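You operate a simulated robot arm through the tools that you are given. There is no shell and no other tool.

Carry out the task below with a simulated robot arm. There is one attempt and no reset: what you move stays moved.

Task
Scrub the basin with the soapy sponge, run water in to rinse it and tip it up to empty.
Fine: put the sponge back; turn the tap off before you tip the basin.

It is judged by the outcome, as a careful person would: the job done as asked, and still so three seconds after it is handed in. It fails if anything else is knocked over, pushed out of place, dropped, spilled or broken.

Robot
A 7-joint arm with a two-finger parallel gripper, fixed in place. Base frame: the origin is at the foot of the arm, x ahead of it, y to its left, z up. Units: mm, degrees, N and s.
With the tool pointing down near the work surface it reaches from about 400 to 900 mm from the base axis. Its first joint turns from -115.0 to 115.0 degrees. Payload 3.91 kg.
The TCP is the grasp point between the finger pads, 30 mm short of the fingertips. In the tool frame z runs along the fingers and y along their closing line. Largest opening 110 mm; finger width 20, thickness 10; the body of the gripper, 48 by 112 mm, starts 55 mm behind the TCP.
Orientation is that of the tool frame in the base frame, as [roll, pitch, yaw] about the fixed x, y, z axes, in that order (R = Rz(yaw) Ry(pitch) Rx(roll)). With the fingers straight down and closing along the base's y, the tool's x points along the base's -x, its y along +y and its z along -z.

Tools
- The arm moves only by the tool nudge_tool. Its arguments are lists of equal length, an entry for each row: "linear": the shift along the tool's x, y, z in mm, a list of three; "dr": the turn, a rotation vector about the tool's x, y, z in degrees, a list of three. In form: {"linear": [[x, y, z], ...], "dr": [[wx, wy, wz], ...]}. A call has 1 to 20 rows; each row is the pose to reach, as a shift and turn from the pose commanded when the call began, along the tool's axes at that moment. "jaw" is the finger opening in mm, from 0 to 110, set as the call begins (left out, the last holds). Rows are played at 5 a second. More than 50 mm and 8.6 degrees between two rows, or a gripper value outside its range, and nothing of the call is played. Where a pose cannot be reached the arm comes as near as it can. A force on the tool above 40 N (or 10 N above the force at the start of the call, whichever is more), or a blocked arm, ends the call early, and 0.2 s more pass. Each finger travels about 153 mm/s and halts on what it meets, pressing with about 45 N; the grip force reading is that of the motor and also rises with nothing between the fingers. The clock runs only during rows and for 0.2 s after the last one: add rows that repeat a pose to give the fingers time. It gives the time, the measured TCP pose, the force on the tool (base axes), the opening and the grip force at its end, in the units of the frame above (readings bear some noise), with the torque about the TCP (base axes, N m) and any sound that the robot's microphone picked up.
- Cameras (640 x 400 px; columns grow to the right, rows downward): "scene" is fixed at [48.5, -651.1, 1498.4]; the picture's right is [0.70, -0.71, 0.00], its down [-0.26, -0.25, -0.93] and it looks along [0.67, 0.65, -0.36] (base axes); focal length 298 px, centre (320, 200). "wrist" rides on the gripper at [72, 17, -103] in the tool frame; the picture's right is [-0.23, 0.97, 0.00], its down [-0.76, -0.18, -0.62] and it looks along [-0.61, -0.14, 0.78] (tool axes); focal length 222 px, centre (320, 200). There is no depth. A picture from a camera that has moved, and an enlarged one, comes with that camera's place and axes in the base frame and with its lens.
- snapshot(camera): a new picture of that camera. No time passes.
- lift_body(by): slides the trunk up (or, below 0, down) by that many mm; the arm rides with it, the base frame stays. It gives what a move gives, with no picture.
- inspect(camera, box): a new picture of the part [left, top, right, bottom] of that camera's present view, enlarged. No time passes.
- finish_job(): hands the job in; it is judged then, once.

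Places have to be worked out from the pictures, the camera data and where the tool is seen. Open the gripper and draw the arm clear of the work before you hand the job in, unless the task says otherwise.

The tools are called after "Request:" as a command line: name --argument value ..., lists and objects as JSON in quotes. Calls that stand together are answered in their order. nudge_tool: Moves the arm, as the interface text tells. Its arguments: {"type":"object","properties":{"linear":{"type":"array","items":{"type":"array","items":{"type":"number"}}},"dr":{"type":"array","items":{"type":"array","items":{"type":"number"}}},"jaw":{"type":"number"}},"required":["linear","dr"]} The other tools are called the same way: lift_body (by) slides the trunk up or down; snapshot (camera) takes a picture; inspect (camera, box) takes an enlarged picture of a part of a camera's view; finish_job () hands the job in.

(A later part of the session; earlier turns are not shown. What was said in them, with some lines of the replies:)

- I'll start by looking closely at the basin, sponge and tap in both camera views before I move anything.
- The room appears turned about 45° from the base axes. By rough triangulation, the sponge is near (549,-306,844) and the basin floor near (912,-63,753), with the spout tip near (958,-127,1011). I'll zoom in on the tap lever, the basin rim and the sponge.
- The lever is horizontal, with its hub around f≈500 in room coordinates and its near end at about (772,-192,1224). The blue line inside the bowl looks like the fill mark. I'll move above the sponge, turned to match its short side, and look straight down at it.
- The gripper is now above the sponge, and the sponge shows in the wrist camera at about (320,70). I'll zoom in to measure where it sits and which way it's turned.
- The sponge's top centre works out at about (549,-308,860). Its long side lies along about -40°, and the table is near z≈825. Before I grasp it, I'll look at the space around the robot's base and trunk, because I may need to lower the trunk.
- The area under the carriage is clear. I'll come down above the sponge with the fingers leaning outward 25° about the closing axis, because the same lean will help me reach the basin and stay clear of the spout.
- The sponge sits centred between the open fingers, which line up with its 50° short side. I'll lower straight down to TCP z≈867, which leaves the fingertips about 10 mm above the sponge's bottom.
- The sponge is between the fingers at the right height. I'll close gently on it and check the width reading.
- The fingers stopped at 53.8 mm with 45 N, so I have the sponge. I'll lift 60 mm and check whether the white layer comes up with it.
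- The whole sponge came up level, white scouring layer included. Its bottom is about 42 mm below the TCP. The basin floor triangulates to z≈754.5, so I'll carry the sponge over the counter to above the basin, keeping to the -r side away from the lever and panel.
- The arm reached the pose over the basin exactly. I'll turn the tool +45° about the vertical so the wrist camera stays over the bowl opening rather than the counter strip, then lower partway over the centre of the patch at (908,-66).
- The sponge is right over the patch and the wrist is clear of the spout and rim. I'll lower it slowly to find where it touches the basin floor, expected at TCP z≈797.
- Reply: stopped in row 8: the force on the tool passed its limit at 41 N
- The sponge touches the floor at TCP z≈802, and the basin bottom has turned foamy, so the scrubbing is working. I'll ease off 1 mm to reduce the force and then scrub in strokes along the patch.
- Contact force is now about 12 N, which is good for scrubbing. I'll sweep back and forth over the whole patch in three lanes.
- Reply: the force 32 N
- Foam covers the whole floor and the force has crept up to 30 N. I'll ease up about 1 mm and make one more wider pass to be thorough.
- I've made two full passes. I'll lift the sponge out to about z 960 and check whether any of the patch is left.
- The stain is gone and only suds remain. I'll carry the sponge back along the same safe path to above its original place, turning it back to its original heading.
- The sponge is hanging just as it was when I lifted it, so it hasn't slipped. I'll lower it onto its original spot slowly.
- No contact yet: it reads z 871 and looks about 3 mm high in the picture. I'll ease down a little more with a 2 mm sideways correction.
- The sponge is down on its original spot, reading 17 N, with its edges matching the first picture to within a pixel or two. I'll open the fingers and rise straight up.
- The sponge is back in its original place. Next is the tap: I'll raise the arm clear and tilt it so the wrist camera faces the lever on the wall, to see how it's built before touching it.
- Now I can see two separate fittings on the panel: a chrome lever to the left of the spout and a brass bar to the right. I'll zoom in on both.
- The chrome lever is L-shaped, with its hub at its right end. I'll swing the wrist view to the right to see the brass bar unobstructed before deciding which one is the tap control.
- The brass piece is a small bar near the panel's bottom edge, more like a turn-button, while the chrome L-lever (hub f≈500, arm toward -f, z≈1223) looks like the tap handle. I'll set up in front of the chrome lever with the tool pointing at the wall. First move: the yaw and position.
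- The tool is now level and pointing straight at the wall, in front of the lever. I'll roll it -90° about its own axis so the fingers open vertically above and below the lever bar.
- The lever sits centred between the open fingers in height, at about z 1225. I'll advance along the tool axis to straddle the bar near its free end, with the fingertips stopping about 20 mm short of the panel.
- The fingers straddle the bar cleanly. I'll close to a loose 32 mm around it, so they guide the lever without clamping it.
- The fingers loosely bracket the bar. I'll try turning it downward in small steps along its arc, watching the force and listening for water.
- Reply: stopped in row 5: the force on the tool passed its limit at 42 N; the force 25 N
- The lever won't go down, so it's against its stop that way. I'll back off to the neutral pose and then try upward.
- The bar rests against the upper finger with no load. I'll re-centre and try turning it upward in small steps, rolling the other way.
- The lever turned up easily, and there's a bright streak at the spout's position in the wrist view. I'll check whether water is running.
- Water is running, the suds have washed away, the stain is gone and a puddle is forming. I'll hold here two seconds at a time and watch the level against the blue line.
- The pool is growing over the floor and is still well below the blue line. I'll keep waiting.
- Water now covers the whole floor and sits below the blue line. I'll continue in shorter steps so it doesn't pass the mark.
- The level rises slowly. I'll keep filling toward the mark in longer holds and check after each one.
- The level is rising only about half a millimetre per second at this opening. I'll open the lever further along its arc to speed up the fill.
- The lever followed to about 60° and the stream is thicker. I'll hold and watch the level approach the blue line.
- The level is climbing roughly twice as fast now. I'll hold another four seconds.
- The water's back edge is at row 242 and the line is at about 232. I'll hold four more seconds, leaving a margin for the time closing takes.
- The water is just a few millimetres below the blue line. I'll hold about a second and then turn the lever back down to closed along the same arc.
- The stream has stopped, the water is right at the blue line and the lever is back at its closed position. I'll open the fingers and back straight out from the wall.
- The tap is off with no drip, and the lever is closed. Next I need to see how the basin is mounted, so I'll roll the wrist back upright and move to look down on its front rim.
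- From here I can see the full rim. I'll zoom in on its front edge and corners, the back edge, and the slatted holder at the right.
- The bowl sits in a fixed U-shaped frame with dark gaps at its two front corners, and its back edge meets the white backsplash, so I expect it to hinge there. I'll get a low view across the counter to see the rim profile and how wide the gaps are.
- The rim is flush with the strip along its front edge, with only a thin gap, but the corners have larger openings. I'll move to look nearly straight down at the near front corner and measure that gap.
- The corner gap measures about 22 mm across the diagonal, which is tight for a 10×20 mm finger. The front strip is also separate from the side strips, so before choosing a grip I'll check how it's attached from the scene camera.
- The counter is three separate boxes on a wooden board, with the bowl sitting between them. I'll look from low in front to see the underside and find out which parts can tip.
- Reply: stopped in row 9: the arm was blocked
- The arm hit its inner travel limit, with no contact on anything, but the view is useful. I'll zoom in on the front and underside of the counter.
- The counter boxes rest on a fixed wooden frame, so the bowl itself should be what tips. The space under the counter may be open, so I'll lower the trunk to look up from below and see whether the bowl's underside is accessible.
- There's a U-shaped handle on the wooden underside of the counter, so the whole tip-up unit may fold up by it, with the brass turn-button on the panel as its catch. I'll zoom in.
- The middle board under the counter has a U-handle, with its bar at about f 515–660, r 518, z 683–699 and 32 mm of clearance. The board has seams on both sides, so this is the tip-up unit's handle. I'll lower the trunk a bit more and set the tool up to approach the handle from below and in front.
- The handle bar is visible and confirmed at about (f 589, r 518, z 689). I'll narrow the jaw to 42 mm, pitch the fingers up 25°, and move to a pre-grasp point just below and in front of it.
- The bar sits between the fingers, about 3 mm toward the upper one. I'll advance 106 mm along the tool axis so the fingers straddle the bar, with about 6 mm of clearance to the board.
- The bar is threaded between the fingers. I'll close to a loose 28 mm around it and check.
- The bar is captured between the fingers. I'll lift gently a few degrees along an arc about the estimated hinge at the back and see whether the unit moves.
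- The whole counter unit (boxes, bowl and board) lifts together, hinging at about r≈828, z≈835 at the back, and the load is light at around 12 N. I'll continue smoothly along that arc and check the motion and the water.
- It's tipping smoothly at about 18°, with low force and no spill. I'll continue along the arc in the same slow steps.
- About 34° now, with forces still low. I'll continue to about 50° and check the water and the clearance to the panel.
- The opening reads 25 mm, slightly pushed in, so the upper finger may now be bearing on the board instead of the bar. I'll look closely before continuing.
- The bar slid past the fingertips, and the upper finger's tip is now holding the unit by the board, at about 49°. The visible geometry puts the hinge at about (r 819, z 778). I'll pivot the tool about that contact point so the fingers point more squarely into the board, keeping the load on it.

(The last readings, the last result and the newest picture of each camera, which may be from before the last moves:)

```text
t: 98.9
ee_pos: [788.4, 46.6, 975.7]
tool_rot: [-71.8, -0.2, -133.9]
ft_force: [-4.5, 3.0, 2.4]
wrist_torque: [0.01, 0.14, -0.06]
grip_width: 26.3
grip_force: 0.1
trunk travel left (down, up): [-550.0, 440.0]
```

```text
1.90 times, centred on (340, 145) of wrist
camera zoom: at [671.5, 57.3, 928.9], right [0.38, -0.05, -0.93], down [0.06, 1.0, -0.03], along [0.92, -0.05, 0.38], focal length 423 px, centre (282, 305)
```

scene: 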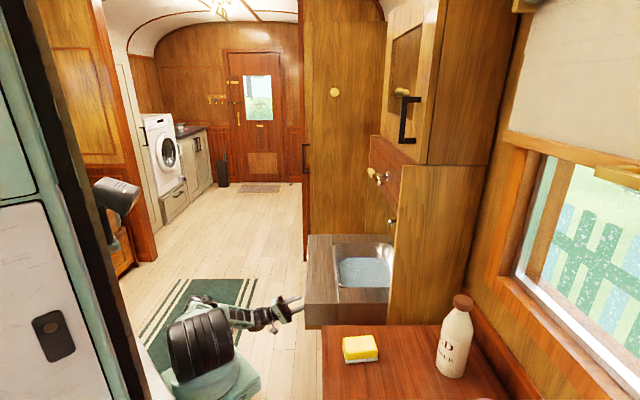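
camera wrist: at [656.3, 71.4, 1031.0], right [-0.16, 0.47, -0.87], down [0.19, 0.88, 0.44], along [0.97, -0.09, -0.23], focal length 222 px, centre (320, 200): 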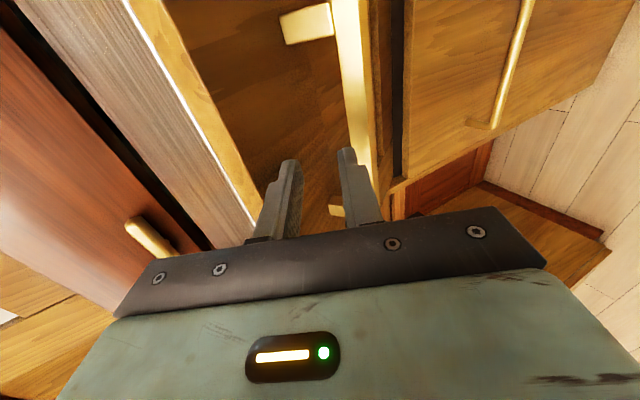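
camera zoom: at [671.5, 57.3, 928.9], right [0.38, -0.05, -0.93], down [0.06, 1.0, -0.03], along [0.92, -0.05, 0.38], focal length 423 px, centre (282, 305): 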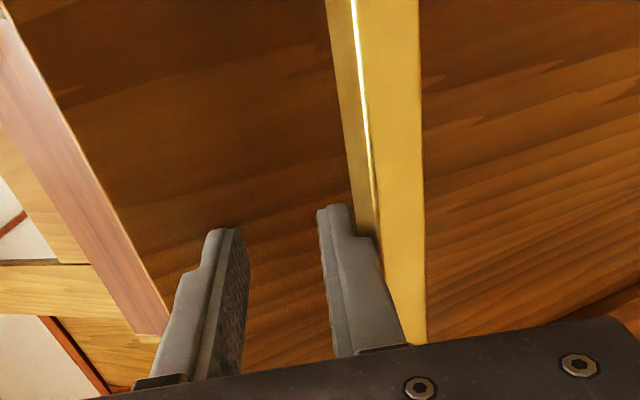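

The unit is steady at about 50°, resting on the fingertips with a light load. I'll push it further along the arc about the corrected hinge, to about 57°, and check.

Request:
nudge_tool --linear '[[0, -3.7, 6.7], [0, -7.4, 13.4], [0, -10.8, 20.2], [0, -14.2, 27.1], [0, -17.2, 34.1], [0, -20.3, 41.1]]' --dr '[[0, 0, 0], [0, 0, 0], [0, 0, 0], [0, 0, 0], [0, 0, 0], [0, 0, 0]]'

Request:
inspect --camera "scene" --box '[290, 140, 410, 300]'

Request:
inspect --camera "wrist" --box '[200, 40, 480, 250]'

```text
t: 100.3
ee_pos: [812.0, 24.5, 1010.7]
tool_rot: [-71.8, 0.0, -133.7]
ft_force: [-17.6, 15.8, 13.8]
wrist_torque: [-0.02, 0.09, -0.2]
grip_width: 20.0
grip_force: 0.0
trunk travel left (down, up): [-550.0, 440.0]
```

```text
2.50 times, centred on (350, 220) of scene
camera zoom: at [48.5, -651.1, 1498.4], right [0.7, -0.71, 0.0], down [-0.26, -0.25, -0.93], along [0.67, 0.65, -0.36], focal length 746 px, centre (245, 150)
```

zoom: 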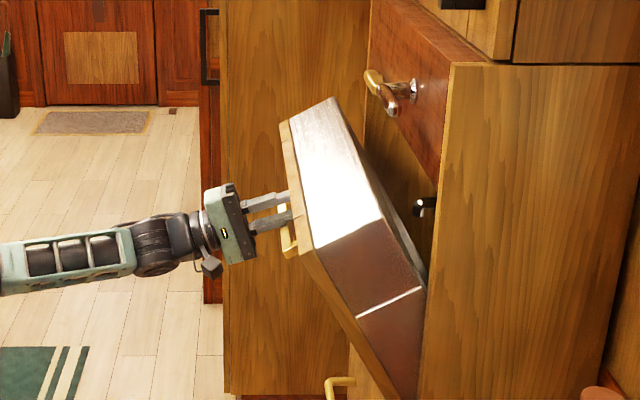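

```text
1.90 times, centred on (340, 145) of wrist
camera zoom: at [694.1, 36.2, 963.1], right [0.38, -0.05, -0.93], down [0.06, 1.0, -0.03], along [0.92, -0.05, 0.38], focal length 423 px, centre (282, 305)
```

zoom: 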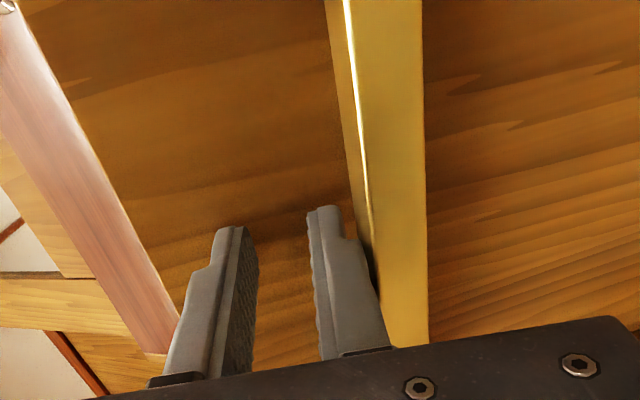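

The tip angle is now about 60°, and the force rose to 27 N because the lower finger is wedged against the handle bar. I'll close the fingers into a narrow fist to relieve that and read the force again.

Request:
nudge_tool --linear '[[0, 0, 0], [0, -1, 0], [0, -2, 0], [0, -2, 0]]' --dr '[[0, 0, 0], [0, 0, 0], [0, 0, 0], [0, 0, 0]]' --jaw 2

Request:
inspect --camera "wrist" --box '[200, 40, 480, 250]'

Request:
inspect --camera "scene" --box '[330, 150, 410, 280]'

```text
t: 101.3
ee_pos: [812.2, 23.7, 1008.0]
tool_rot: [-72.0, -0.2, -134.0]
ft_force: [0.6, 0.7, -0.2]
wrist_torque: [0.01, -0.03, 0.03]
grip_width: 0.0
grip_force: 37.2
trunk travel left (down, up): [-550.0, 440.0]
```

```text
1.90 times, centred on (340, 145) of wrist
camera zoom: at [694.7, 35.2, 962.4], right [0.37, -0.05, -0.93], down [0.06, 1.0, -0.03], along [0.93, -0.05, 0.37], focal length 423 px, centre (282, 305)
```

zoom: 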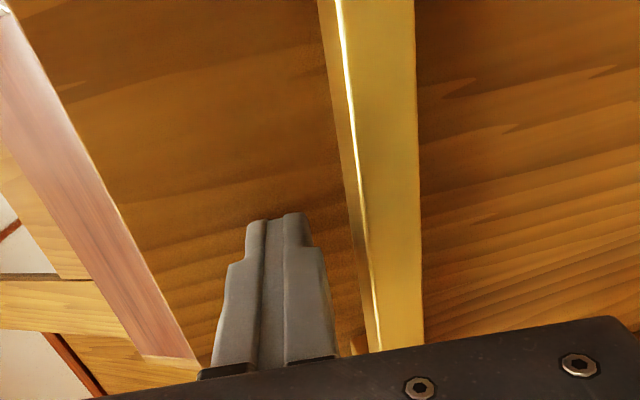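

```text
3.08 times, centred on (370, 215) of scene
camera zoom: at [48.5, -651.1, 1498.4], right [0.7, -0.71, 0.0], down [-0.26, -0.25, -0.93], along [0.67, 0.65, -0.36], focal length 918 px, centre (166, 154)
```

zoom: 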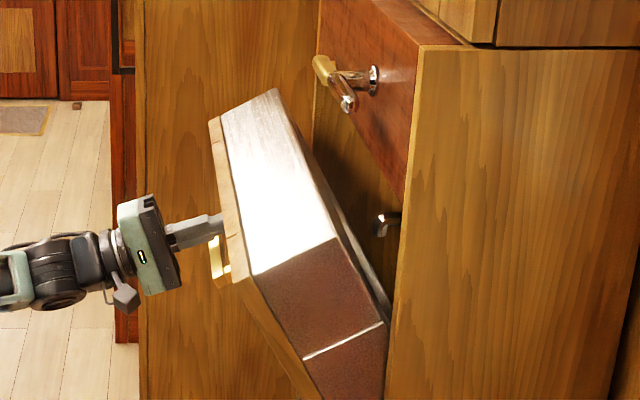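

Force on the tool has dropped to zero and the unit stays up by itself at about 63°. I'll push gently with the fist to see whether it tips further or is already at its stop.

Request:
nudge_tool --linear '[[0, -2, 5], [0, -4, 10], [0, -6, 15], [0, -8, 20], [0, -10, 25]]' --dr '[[0, 0, 0], [0, 0, 0], [0, 0, 0], [0, 0, 0], [0, 0, 0]]'

Request:
inspect --camera "scene" --box '[330, 150, 410, 280]'

Request:
inspect --camera "wrist" --box '[200, 40, 480, 250]'

```text
t: 102.5
ee_pos: [827.2, 9.9, 1026.3]
tool_rot: [-71.9, -0.2, -133.9]
ft_force: [-6.1, 2.2, -2.2]
wrist_torque: [0.03, -0.03, -0.11]
grip_width: 0.0
grip_force: 37.7
trunk travel left (down, up): [-550.0, 440.0]
```

```text
3.08 times, centred on (370, 215) of scene
camera zoom: at [48.5, -651.1, 1498.4], right [0.7, -0.71, 0.0], down [-0.26, -0.25, -0.93], along [0.67, 0.65, -0.36], focal length 918 px, centre (166, 154)
```

zoom: 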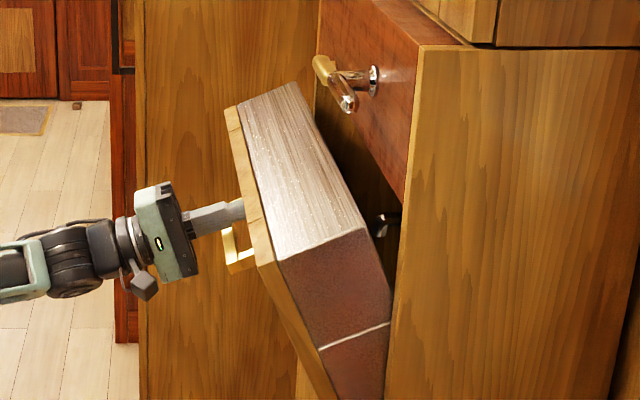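

```text
1.90 times, centred on (340, 145) of wrist
camera zoom: at [709.6, 20.8, 979.6], right [0.37, -0.05, -0.93], down [0.06, 1.0, -0.03], along [0.93, -0.05, 0.37], focal length 423 px, centre (282, 305)
```

zoom: 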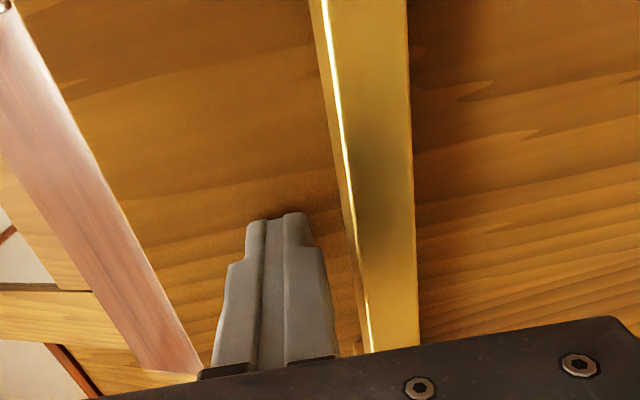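

It keeps tipping with only about 6 N, so it isn't at the stop yet (about 66°). I'll keep pushing gently along the arc.

Request:
nudge_tool --linear '[[0, -2, 6.6], [0, -4, 13.3], [0, -6, 19.9], [0, -7.4, 26.3], [0, -8.8, 32.7], [0, -10.2, 39], [0, -11.6, 45.4]]' --dr '[[0, 0, 0], [0, 0, 0], [0, 0, 0], [0, 0, 0], [0, 0, 0], [0, 0, 0], [0, 0, 0]]'

Request:
inspect --camera "scene" --box '[330, 150, 410, 280]'

Request:
snapshot --camera "wrist"

```text
t: 104.1
ee_pos: [856.6, -18.4, 1050.3]
tool_rot: [-72.1, 0.0, -133.9]
ft_force: [-7.4, 2.9, -0.7]
wrist_torque: [0.18, 0.23, -0.09]
grip_width: 0.2
grip_force: 37.8
trunk travel left (down, up): [-550.0, 440.0]
```

```text
3.08 times, centred on (370, 215) of scene
camera zoom: at [48.5, -651.1, 1498.4], right [0.7, -0.71, 0.0], down [-0.26, -0.25, -0.93], along [0.67, 0.65, -0.36], focal length 918 px, centre (166, 154)
```

zoom: 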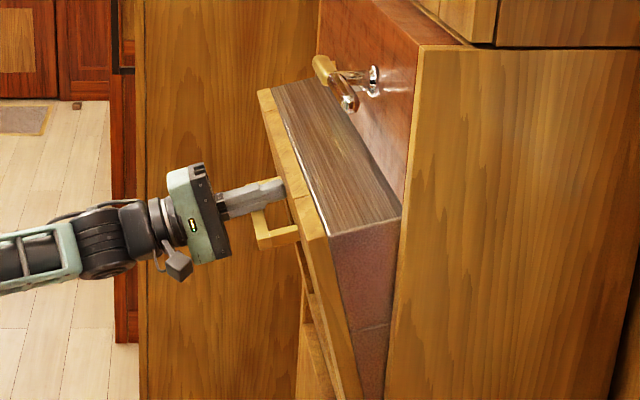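

```text
taken
camera wrist: at [738.5, -6.9, 1004.2], right [0.37, -0.05, -0.93], down [0.06, 1.0, -0.03], along [0.93, -0.05, 0.37], focal length 222 px, centre (320, 200)
```

wrist: 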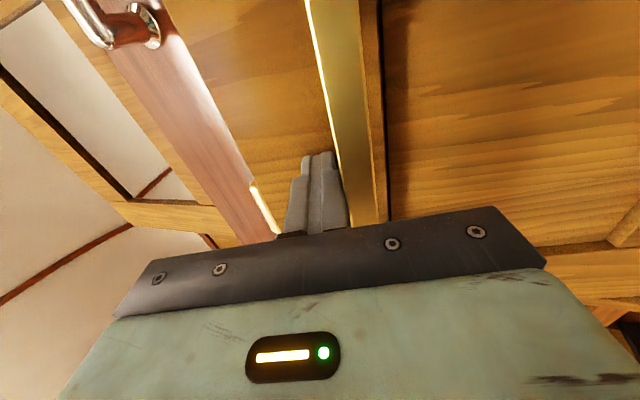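

About 76° and still light at 7 N, and the unit is folding neatly under the red panel. I'll push on slowly toward vertical and stop as soon as resistance appears.

Request:
nudge_tool --linear '[[0, -0.8, 5.2], [0, -1.5, 10.4], [0, -2.2, 15.5], [0, -2.9, 20.7], [0, -3.5, 25.9]]' --dr '[[0, 0, 0], [0, 0, 0], [0, 0, 0], [0, 0, 0], [0, 0, 0]]'

Request:
inspect --camera "scene" --box '[330, 150, 410, 280]'

Request:
snapshot --camera "wrist"

```text
t: 105.3
ee_pos: [873.0, -32.4, 1067.5]
tool_rot: [-71.9, -0.1, -133.9]
ft_force: [-13.6, 10.1, 16.2]
wrist_torque: [0.23, 0.5, -0.22]
grip_width: 0.2
grip_force: 37.7
trunk travel left (down, up): [-550.0, 440.0]
```

```text
3.08 times, centred on (370, 215) of scene
camera zoom: at [48.5, -651.1, 1498.4], right [0.7, -0.71, 0.0], down [-0.26, -0.25, -0.93], along [0.67, 0.65, -0.36], focal length 918 px, centre (166, 154)
```

zoom: 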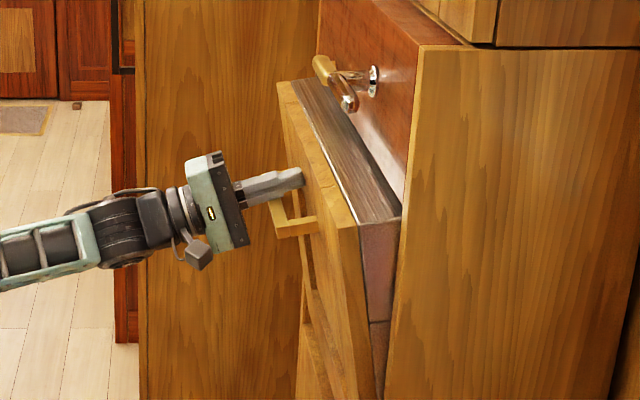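

```text
taken
camera wrist: at [754.3, -22.1, 1019.0], right [0.38, -0.05, -0.93], down [0.06, 1.0, -0.03], along [0.92, -0.05, 0.38], focal length 222 px, centre (320, 200)
```

wrist: 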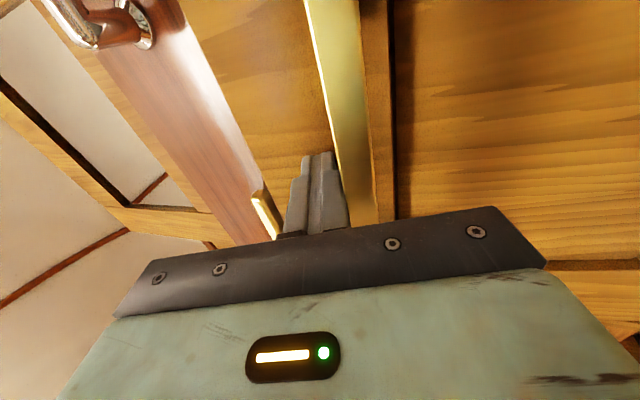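

About 81°, with the fist now riding against the handle bar (16 N upward). I'll shift up along the board to relieve that and see whether the unit stays.

Request:
nudge_tool --linear '[[0, -4, 0.5], [0, -8, 1], [0, -10, 1], [0, -10, 1]]' --dr '[[0, 0, 0], [0, 0, 0], [0, 0, 0], [0, 0, 0]]'

Request:
inspect --camera "scene" --box '[330, 150, 410, 280]'

Request:
inspect --camera "wrist" --box '[180, 60, 440, 260]'

```text
t: 106.3
ee_pos: [872.0, -32.5, 1072.7]
tool_rot: [-72.0, -0.2, -134.0]
ft_force: [0.9, -0.8, -0.1]
wrist_torque: [0.0, -0.02, -0.04]
grip_width: 0.0
grip_force: 38.1
trunk travel left (down, up): [-550.0, 440.0]
```

```text
3.08 times, centred on (370, 215) of scene
camera zoom: at [48.5, -651.1, 1498.4], right [0.7, -0.71, 0.0], down [-0.26, -0.25, -0.93], along [0.67, 0.65, -0.36], focal length 918 px, centre (166, 154)
```

zoom: 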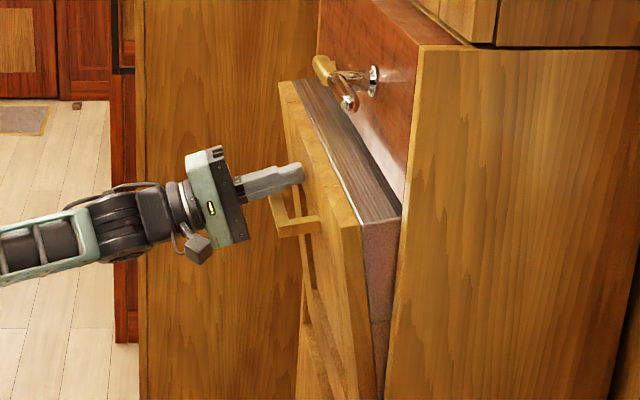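

```text
2.00 times, centred on (310, 160) of wrist
camera zoom: at [754.1, -21.8, 1025.9], right [0.37, -0.05, -0.93], down [0.06, 1.0, -0.03], along [0.93, -0.05, 0.37], focal length 444 px, centre (340, 280)
```

zoom: 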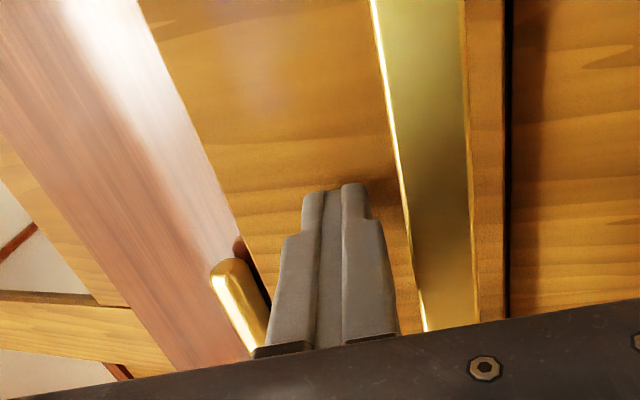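

With zero force on the tool, the unit stays up at about 82°. I'll nudge it the last few degrees toward its stop so it seats fully.

Request:
nudge_tool --linear '[[0, -1, 5], [0, -2, 10], [0, -3, 15], [0, -4, 20], [0, -5, 25]]' --dr '[[0, 0, 0], [0, 0, 0], [0, 0, 0], [0, 0, 0], [0, 0, 0]]'

Request:
inspect --camera "scene" --box '[330, 150, 410, 280]'

Request:
inspect --camera "wrist" --box '[180, 60, 440, 260]'

```text
t: 107.5
ee_pos: [887.7, -47.8, 1086.0]
tool_rot: [-72.0, -0.3, -133.9]
ft_force: [-1.3, 3.2, -4.2]
wrist_torque: [0.11, 0.06, 0.01]
grip_width: 0.0
grip_force: 37.3
trunk travel left (down, up): [-550.0, 440.0]
```

```text
3.08 times, centred on (370, 215) of scene
camera zoom: at [48.5, -651.1, 1498.4], right [0.7, -0.71, 0.0], down [-0.26, -0.25, -0.93], along [0.67, 0.65, -0.36], focal length 918 px, centre (166, 154)
```

zoom: 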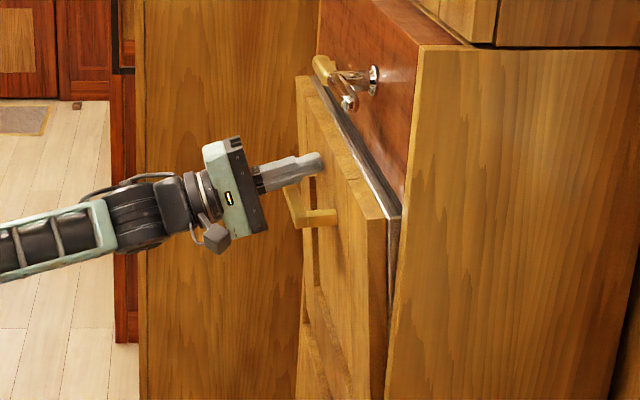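

```text
2.00 times, centred on (310, 160) of wrist
camera zoom: at [769.3, -36.6, 1038.5], right [0.37, -0.05, -0.93], down [0.06, 1.0, -0.03], along [0.93, -0.05, 0.37], focal length 444 px, centre (340, 280)
```

zoom: 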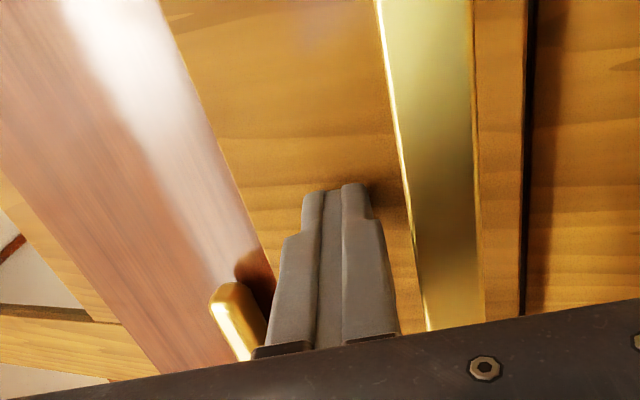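

About 87°, almost flush with the red panel, and the force is only around 5 N. I'll push a little more to seat it against its stop.

Request:
nudge_tool --linear '[[0, -0.5, 4], [0, -1, 8], [0, -1.5, 12], [0, -1.5, 16]]' --dr '[[0, 0, 0], [0, 0, 0], [0, 0, 0], [0, 0, 0]]'

Request:
inspect --camera "scene" --box '[330, 150, 410, 280]'

Request:
inspect --camera "wrist" --box '[180, 60, 440, 260]'

```text
t: 108.5
ee_pos: [898.5, -58.6, 1093.5]
tool_rot: [-72.0, -0.2, -133.9]
ft_force: [-2.5, 0.3, -2.4]
wrist_torque: [0.04, 0.08, -0.05]
grip_width: 0.2
grip_force: 38.0
trunk travel left (down, up): [-550.0, 440.0]
```

```text
3.08 times, centred on (370, 215) of scene
camera zoom: at [48.5, -651.1, 1498.4], right [0.7, -0.71, 0.0], down [-0.26, -0.25, -0.93], along [0.67, 0.65, -0.36], focal length 918 px, centre (166, 154)
```

zoom: 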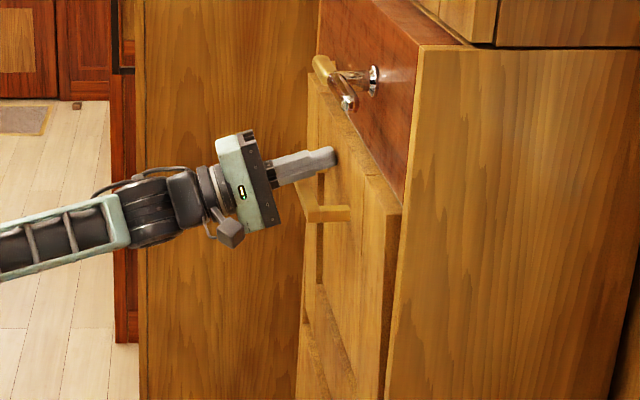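

```text
2.00 times, centred on (310, 160) of wrist
camera zoom: at [780.6, -47.0, 1045.8], right [0.37, -0.05, -0.93], down [0.06, 1.0, -0.03], along [0.93, -0.05, 0.38], focal length 444 px, centre (340, 280)
```

zoom: 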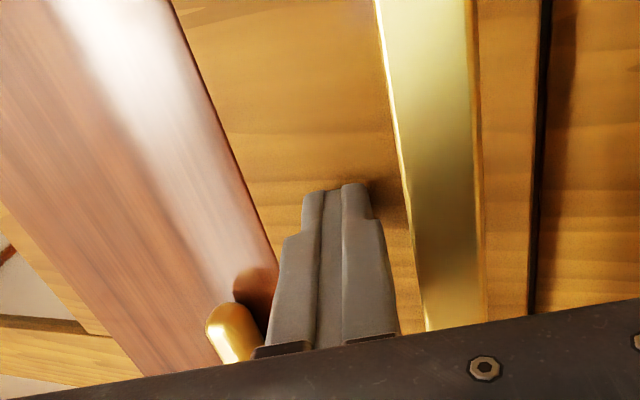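

It's essentially vertical and nearly flush with the panel, with the force still light. I'll give it a few more millimetres to find the stop.

Request:
nudge_tool --linear '[[0, 0.3, 4], [0, 0.6, 8], [0, 1, 12]]' --dr '[[0, 0, 0], [0, 0, 0], [0, 0, 0]]'

Request:
inspect --camera "scene" --box '[330, 150, 410, 280]'

Request:
inspect --camera "wrist" --box '[180, 60, 440, 260]'

```text
t: 109.3
ee_pos: [906.7, -66.8, 1094.5]
tool_rot: [-71.9, -0.1, -134.0]
ft_force: [-6.5, 2.9, 4.0]
wrist_torque: [-0.12, -0.06, -0.16]
grip_width: 0.4
grip_force: 37.5
trunk travel left (down, up): [-550.0, 440.0]
```

```text
3.08 times, centred on (370, 215) of scene
camera zoom: at [48.5, -651.1, 1498.4], right [0.7, -0.71, 0.0], down [-0.26, -0.25, -0.93], along [0.67, 0.65, -0.36], focal length 918 px, centre (166, 154)
```

zoom: 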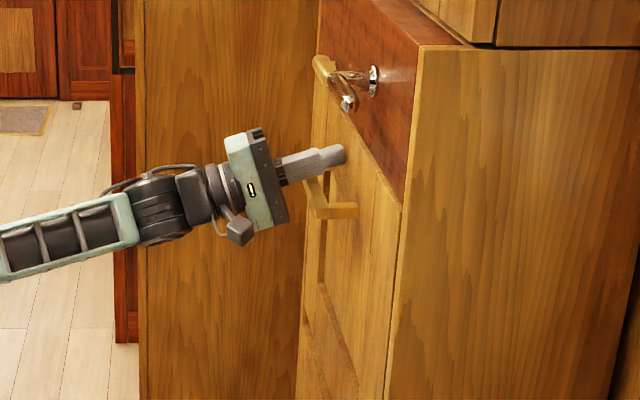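

```text
2.00 times, centred on (310, 160) of wrist
camera zoom: at [788.4, -54.6, 1048.4], right [0.37, -0.05, -0.93], down [0.06, 1.0, -0.03], along [0.93, -0.05, 0.38], focal length 444 px, centre (340, 280)
```

zoom: 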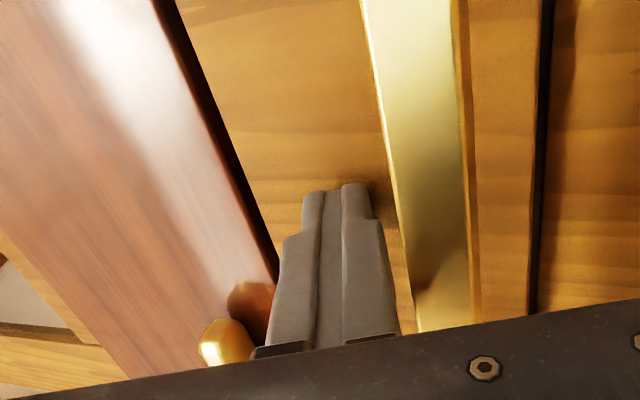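

The folded unit is now flush under the panel. I'll hold a couple of seconds for any water to drain, then ease back slightly to see whether it stays up on its own.

Request:
nudge_tool --linear '[[0, 0, 0], [0, 0, 0], [0, 0, 0], [0, 0, 0], [0, 0, 0], [0, 0, 0], [0, 0, 0], [0, 0, 0], [0, 0, 0], [0, 0, 0]]' --dr '[[0, 0, 0], [0, 0, 0], [0, 0, 0], [0, 0, 0], [0, 0, 0], [0, 0, 0], [0, 0, 0], [0, 0, 0], [0, 0, 0], [0, 0, 0]]'

Request:
nudge_tool --linear '[[0, 0, -3], [0, 0, -6], [0, 0, -9], [0, 0, -12], [0, 0, -12], [0, 0, -12], [0, 0, -12]]' --dr '[[0, 0, 0], [0, 0, 0], [0, 0, 0], [0, 0, 0], [0, 0, 0], [0, 0, 0], [0, 0, 0]]'

Request:
inspect --camera "scene" --box '[330, 150, 410, 280]'

Request:
inspect --camera "wrist" --box '[180, 60, 440, 260]'

```text
t: 111.5
ee_pos: [907.4, -65.3, 1095.2]
tool_rot: [-72.0, -0.1, -134.0]
ft_force: [-0.9, 2.5, 1.3]
wrist_torque: [-0.04, -0.03, -0.02]
grip_width: 0.0
grip_force: 37.5
trunk travel left (down, up): [-550.0, 440.0]
```

```text
t: 113.1
ee_pos: [899.5, -58.7, 1090.5]
tool_rot: [-72.0, -0.1, -133.9]
ft_force: [0.0, -0.5, -0.5]
wrist_torque: [0.0, -0.02, 0.0]
grip_width: 0.0
grip_force: 37.9
trunk travel left (down, up): [-550.0, 440.0]
```

```text
3.08 times, centred on (370, 215) of scene
camera zoom: at [48.5, -651.1, 1498.4], right [0.7, -0.71, 0.0], down [-0.26, -0.25, -0.93], along [0.67, 0.65, -0.36], focal length 918 px, centre (166, 154)
```

zoom: 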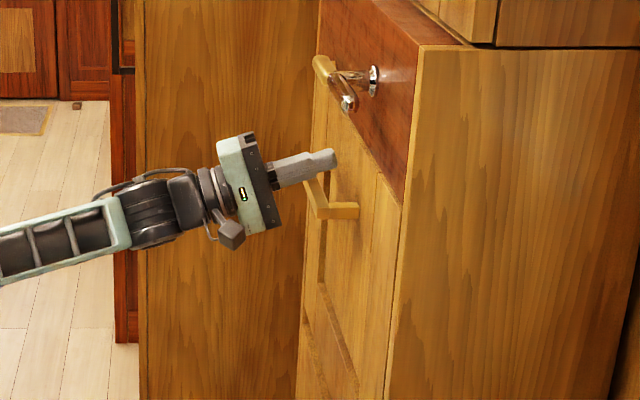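

```text
2.00 times, centred on (310, 160) of wrist
camera zoom: at [781.6, -47.7, 1043.3], right [0.37, -0.05, -0.93], down [0.06, 1.0, -0.03], along [0.93, -0.05, 0.37], focal length 444 px, centre (340, 280)
```

zoom: 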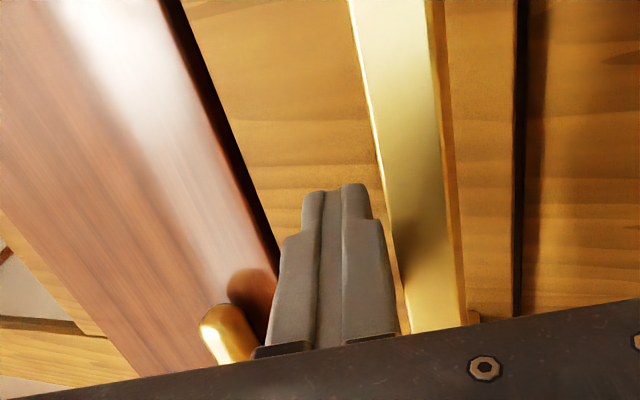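

The unit stays up with no contact. I'll withdraw straight back, clear of the handle, and check the basin, floor and everything else.

Request:
nudge_tool --linear '[[0, -12, -28], [0, -24, -55], [0, -36, -85], [0, -48, -118], [0, -60, -152], [0, -72, -188], [0, -80, -225], [0, -80, -225]]' --dr '[[0, 0, 0], [0, 0, 0], [0, 0, 0], [0, 0, 0], [0, 0, 0], [0, 0, 0], [0, 0, 0], [0, 0, 0]]'

Request:
snapshot --camera "scene"

Request:
snapshot --camera "wrist"

```text
t: 114.9
ee_pos: [727.0, 107.7, 1096.4]
tool_rot: [-72.0, -0.2, -133.9]
ft_force: [1.2, 0.9, -0.6]
wrist_torque: [0.01, -0.01, -0.02]
grip_width: 0.1
grip_force: 37.8
trunk travel left (down, up): [-550.0, 440.0]
```

```text
taken
```

scene: 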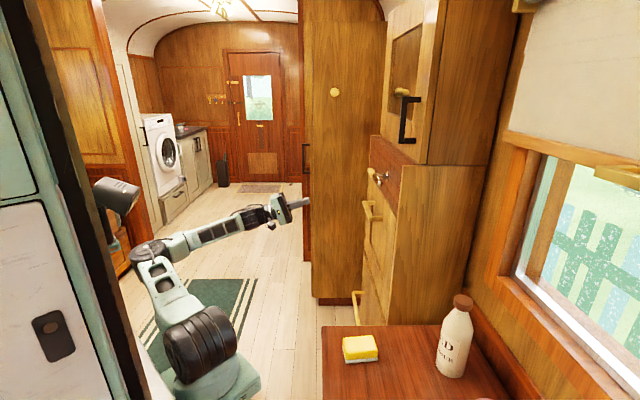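

```text
taken
camera wrist: at [608.3, 119.5, 1049.6], right [0.37, -0.05, -0.93], down [0.06, 1.0, -0.03], along [0.93, -0.05, 0.37], focal length 222 px, centre (320, 200)
```

wrist: 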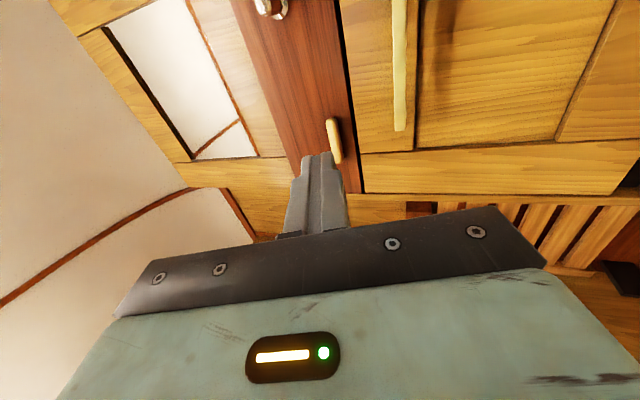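

The unit is folded up flush and nothing looks spilled or disturbed. I'll open the gripper, draw the arm further back, and let a few seconds pass to confirm the basin stays up.

Request:
nudge_tool --linear '[[0, -10, -30], [0, -20, -60], [0, -30, -90], [0, -40, -120], [0, -40, -120], [0, -40, -120], [0, -40, -120], [0, -40, -120], [0, -40, -120], [0, -40, -120], [0, -40, -120], [0, -40, -120], [0, -40, -120], [0, -40, -120], [0, -40, -120], [0, -40, -120], [0, -40, -120], [0, -40, -120], [0, -40, -120], [0, -40, -120]]' --dr '[[0, 0, 0], [0, 0, 0], [0, 0, 0], [0, 0, 0], [0, 0, 0], [0, 0, 0], [0, 0, 0], [0, 0, 0], [0, 0, 0], [0, 0, 0], [0, 0, 0], [0, 0, 0], [0, 0, 0], [0, 0, 0], [0, 0, 0], [0, 0, 0], [0, 0, 0], [0, 0, 0], [0, 0, 0], [0, 0, 0]]' --jaw 110

Request:
inspect --camera "scene" --box '[300, 140, 420, 330]'

Request:
snapshot --camera "wrist"

Request:
inspect --camera "scene" --box '[300, 280, 500, 400]'

```text
t: 119.1
ee_pos: [648.7, 179.6, 1096.3]
tool_rot: [-71.7, -0.4, -136.2]
ft_force: [-0.7, -0.4, 0.4]
wrist_torque: [0.0, 0.02, 0.04]
grip_width: 110.0
grip_force: 0.0
trunk travel left (down, up): [-550.0, 440.0]
```

```text
2.11 times, centred on (360, 235) of scene
camera zoom: at [48.5, -651.1, 1498.4], right [0.7, -0.71, 0.0], down [-0.26, -0.25, -0.93], along [0.67, 0.65, -0.36], focal length 628 px, centre (236, 126)
```

zoom: 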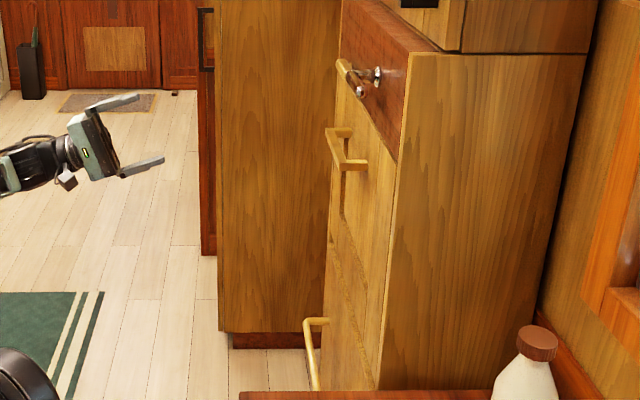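

```text
taken
camera wrist: at [530.5, 195.3, 1049.4], right [0.37, -0.07, -0.93], down [0.1, 0.99, -0.03], along [0.92, -0.08, 0.38], focal length 222 px, centre (320, 200)
```

wrist: 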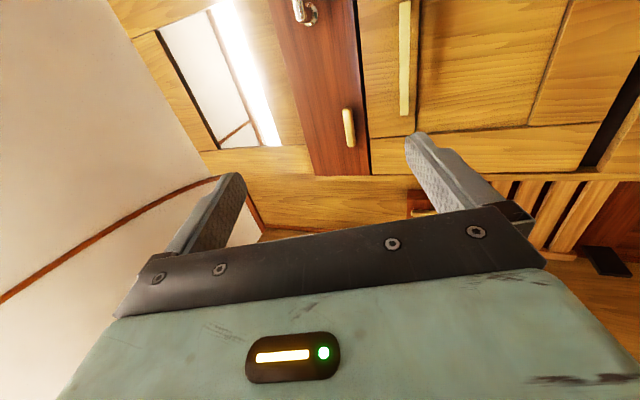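

```text
3.20 times, centred on (400, 340) of scene
camera zoom: at [48.5, -651.1, 1498.4], right [0.7, -0.71, 0.0], down [-0.26, -0.25, -0.93], along [0.67, 0.65, -0.36], focal length 955 px, centre (64, -248)
```

zoom: 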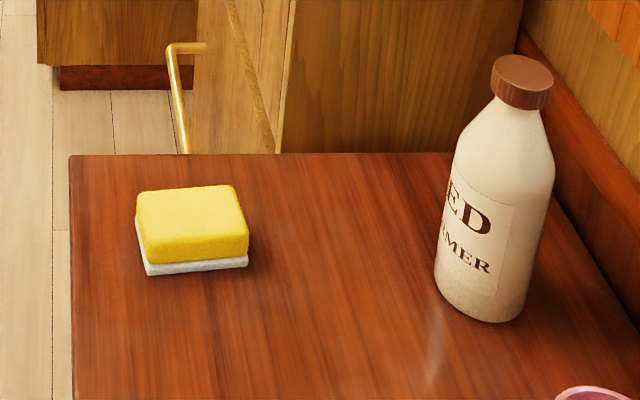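

After more than 4 s the basin is still folded up, with no puddle in view. The bowl's inside is hidden, so I'm taking it as empty from the roughly 90° tip. The lever is closed, the sponge is back in its place and the bottle hasn't moved. The gripper is open and well clear, so I'm handing the job in.

Request:
finish_job

```text
The job is handed in.
```

I scrubbed the basin, rinsed it, tipped it up to empty and handed the job in. The one thing I couldn't see is the inside of the bowl once it was folded up. I'm taking it as empty because it went to about 90° and stayed there.

- **Scrubbing:** I made two passes with the soapy sponge, and the stain was gone once the suds rinsed away.
- **Sponge:** It is back on its original spot on the table, matching its first position to within a pixel or two in the picture.
- **Rinsing:** I ran water in up to the blue line in the bowl. I closed the tap before tipping, and the stream had stopped.
- **Tipping:** The basin is built into a fold-up counter unit, which I lifted by the handle underneath. About halfway up my fingers slipped past the handle, so I pushed on the wooden underside for the rest. It didn't drop, and it is now folded flush under the red panel.
- **Final state:** I left it folded up because you didn't ask for it to be lowered. It stayed up unsupported for more than 4 seconds before I handed in. I did not turn the small brass catch on the panel.

The camera view showed no puddles, and the other objects on the table looked undisturbed.
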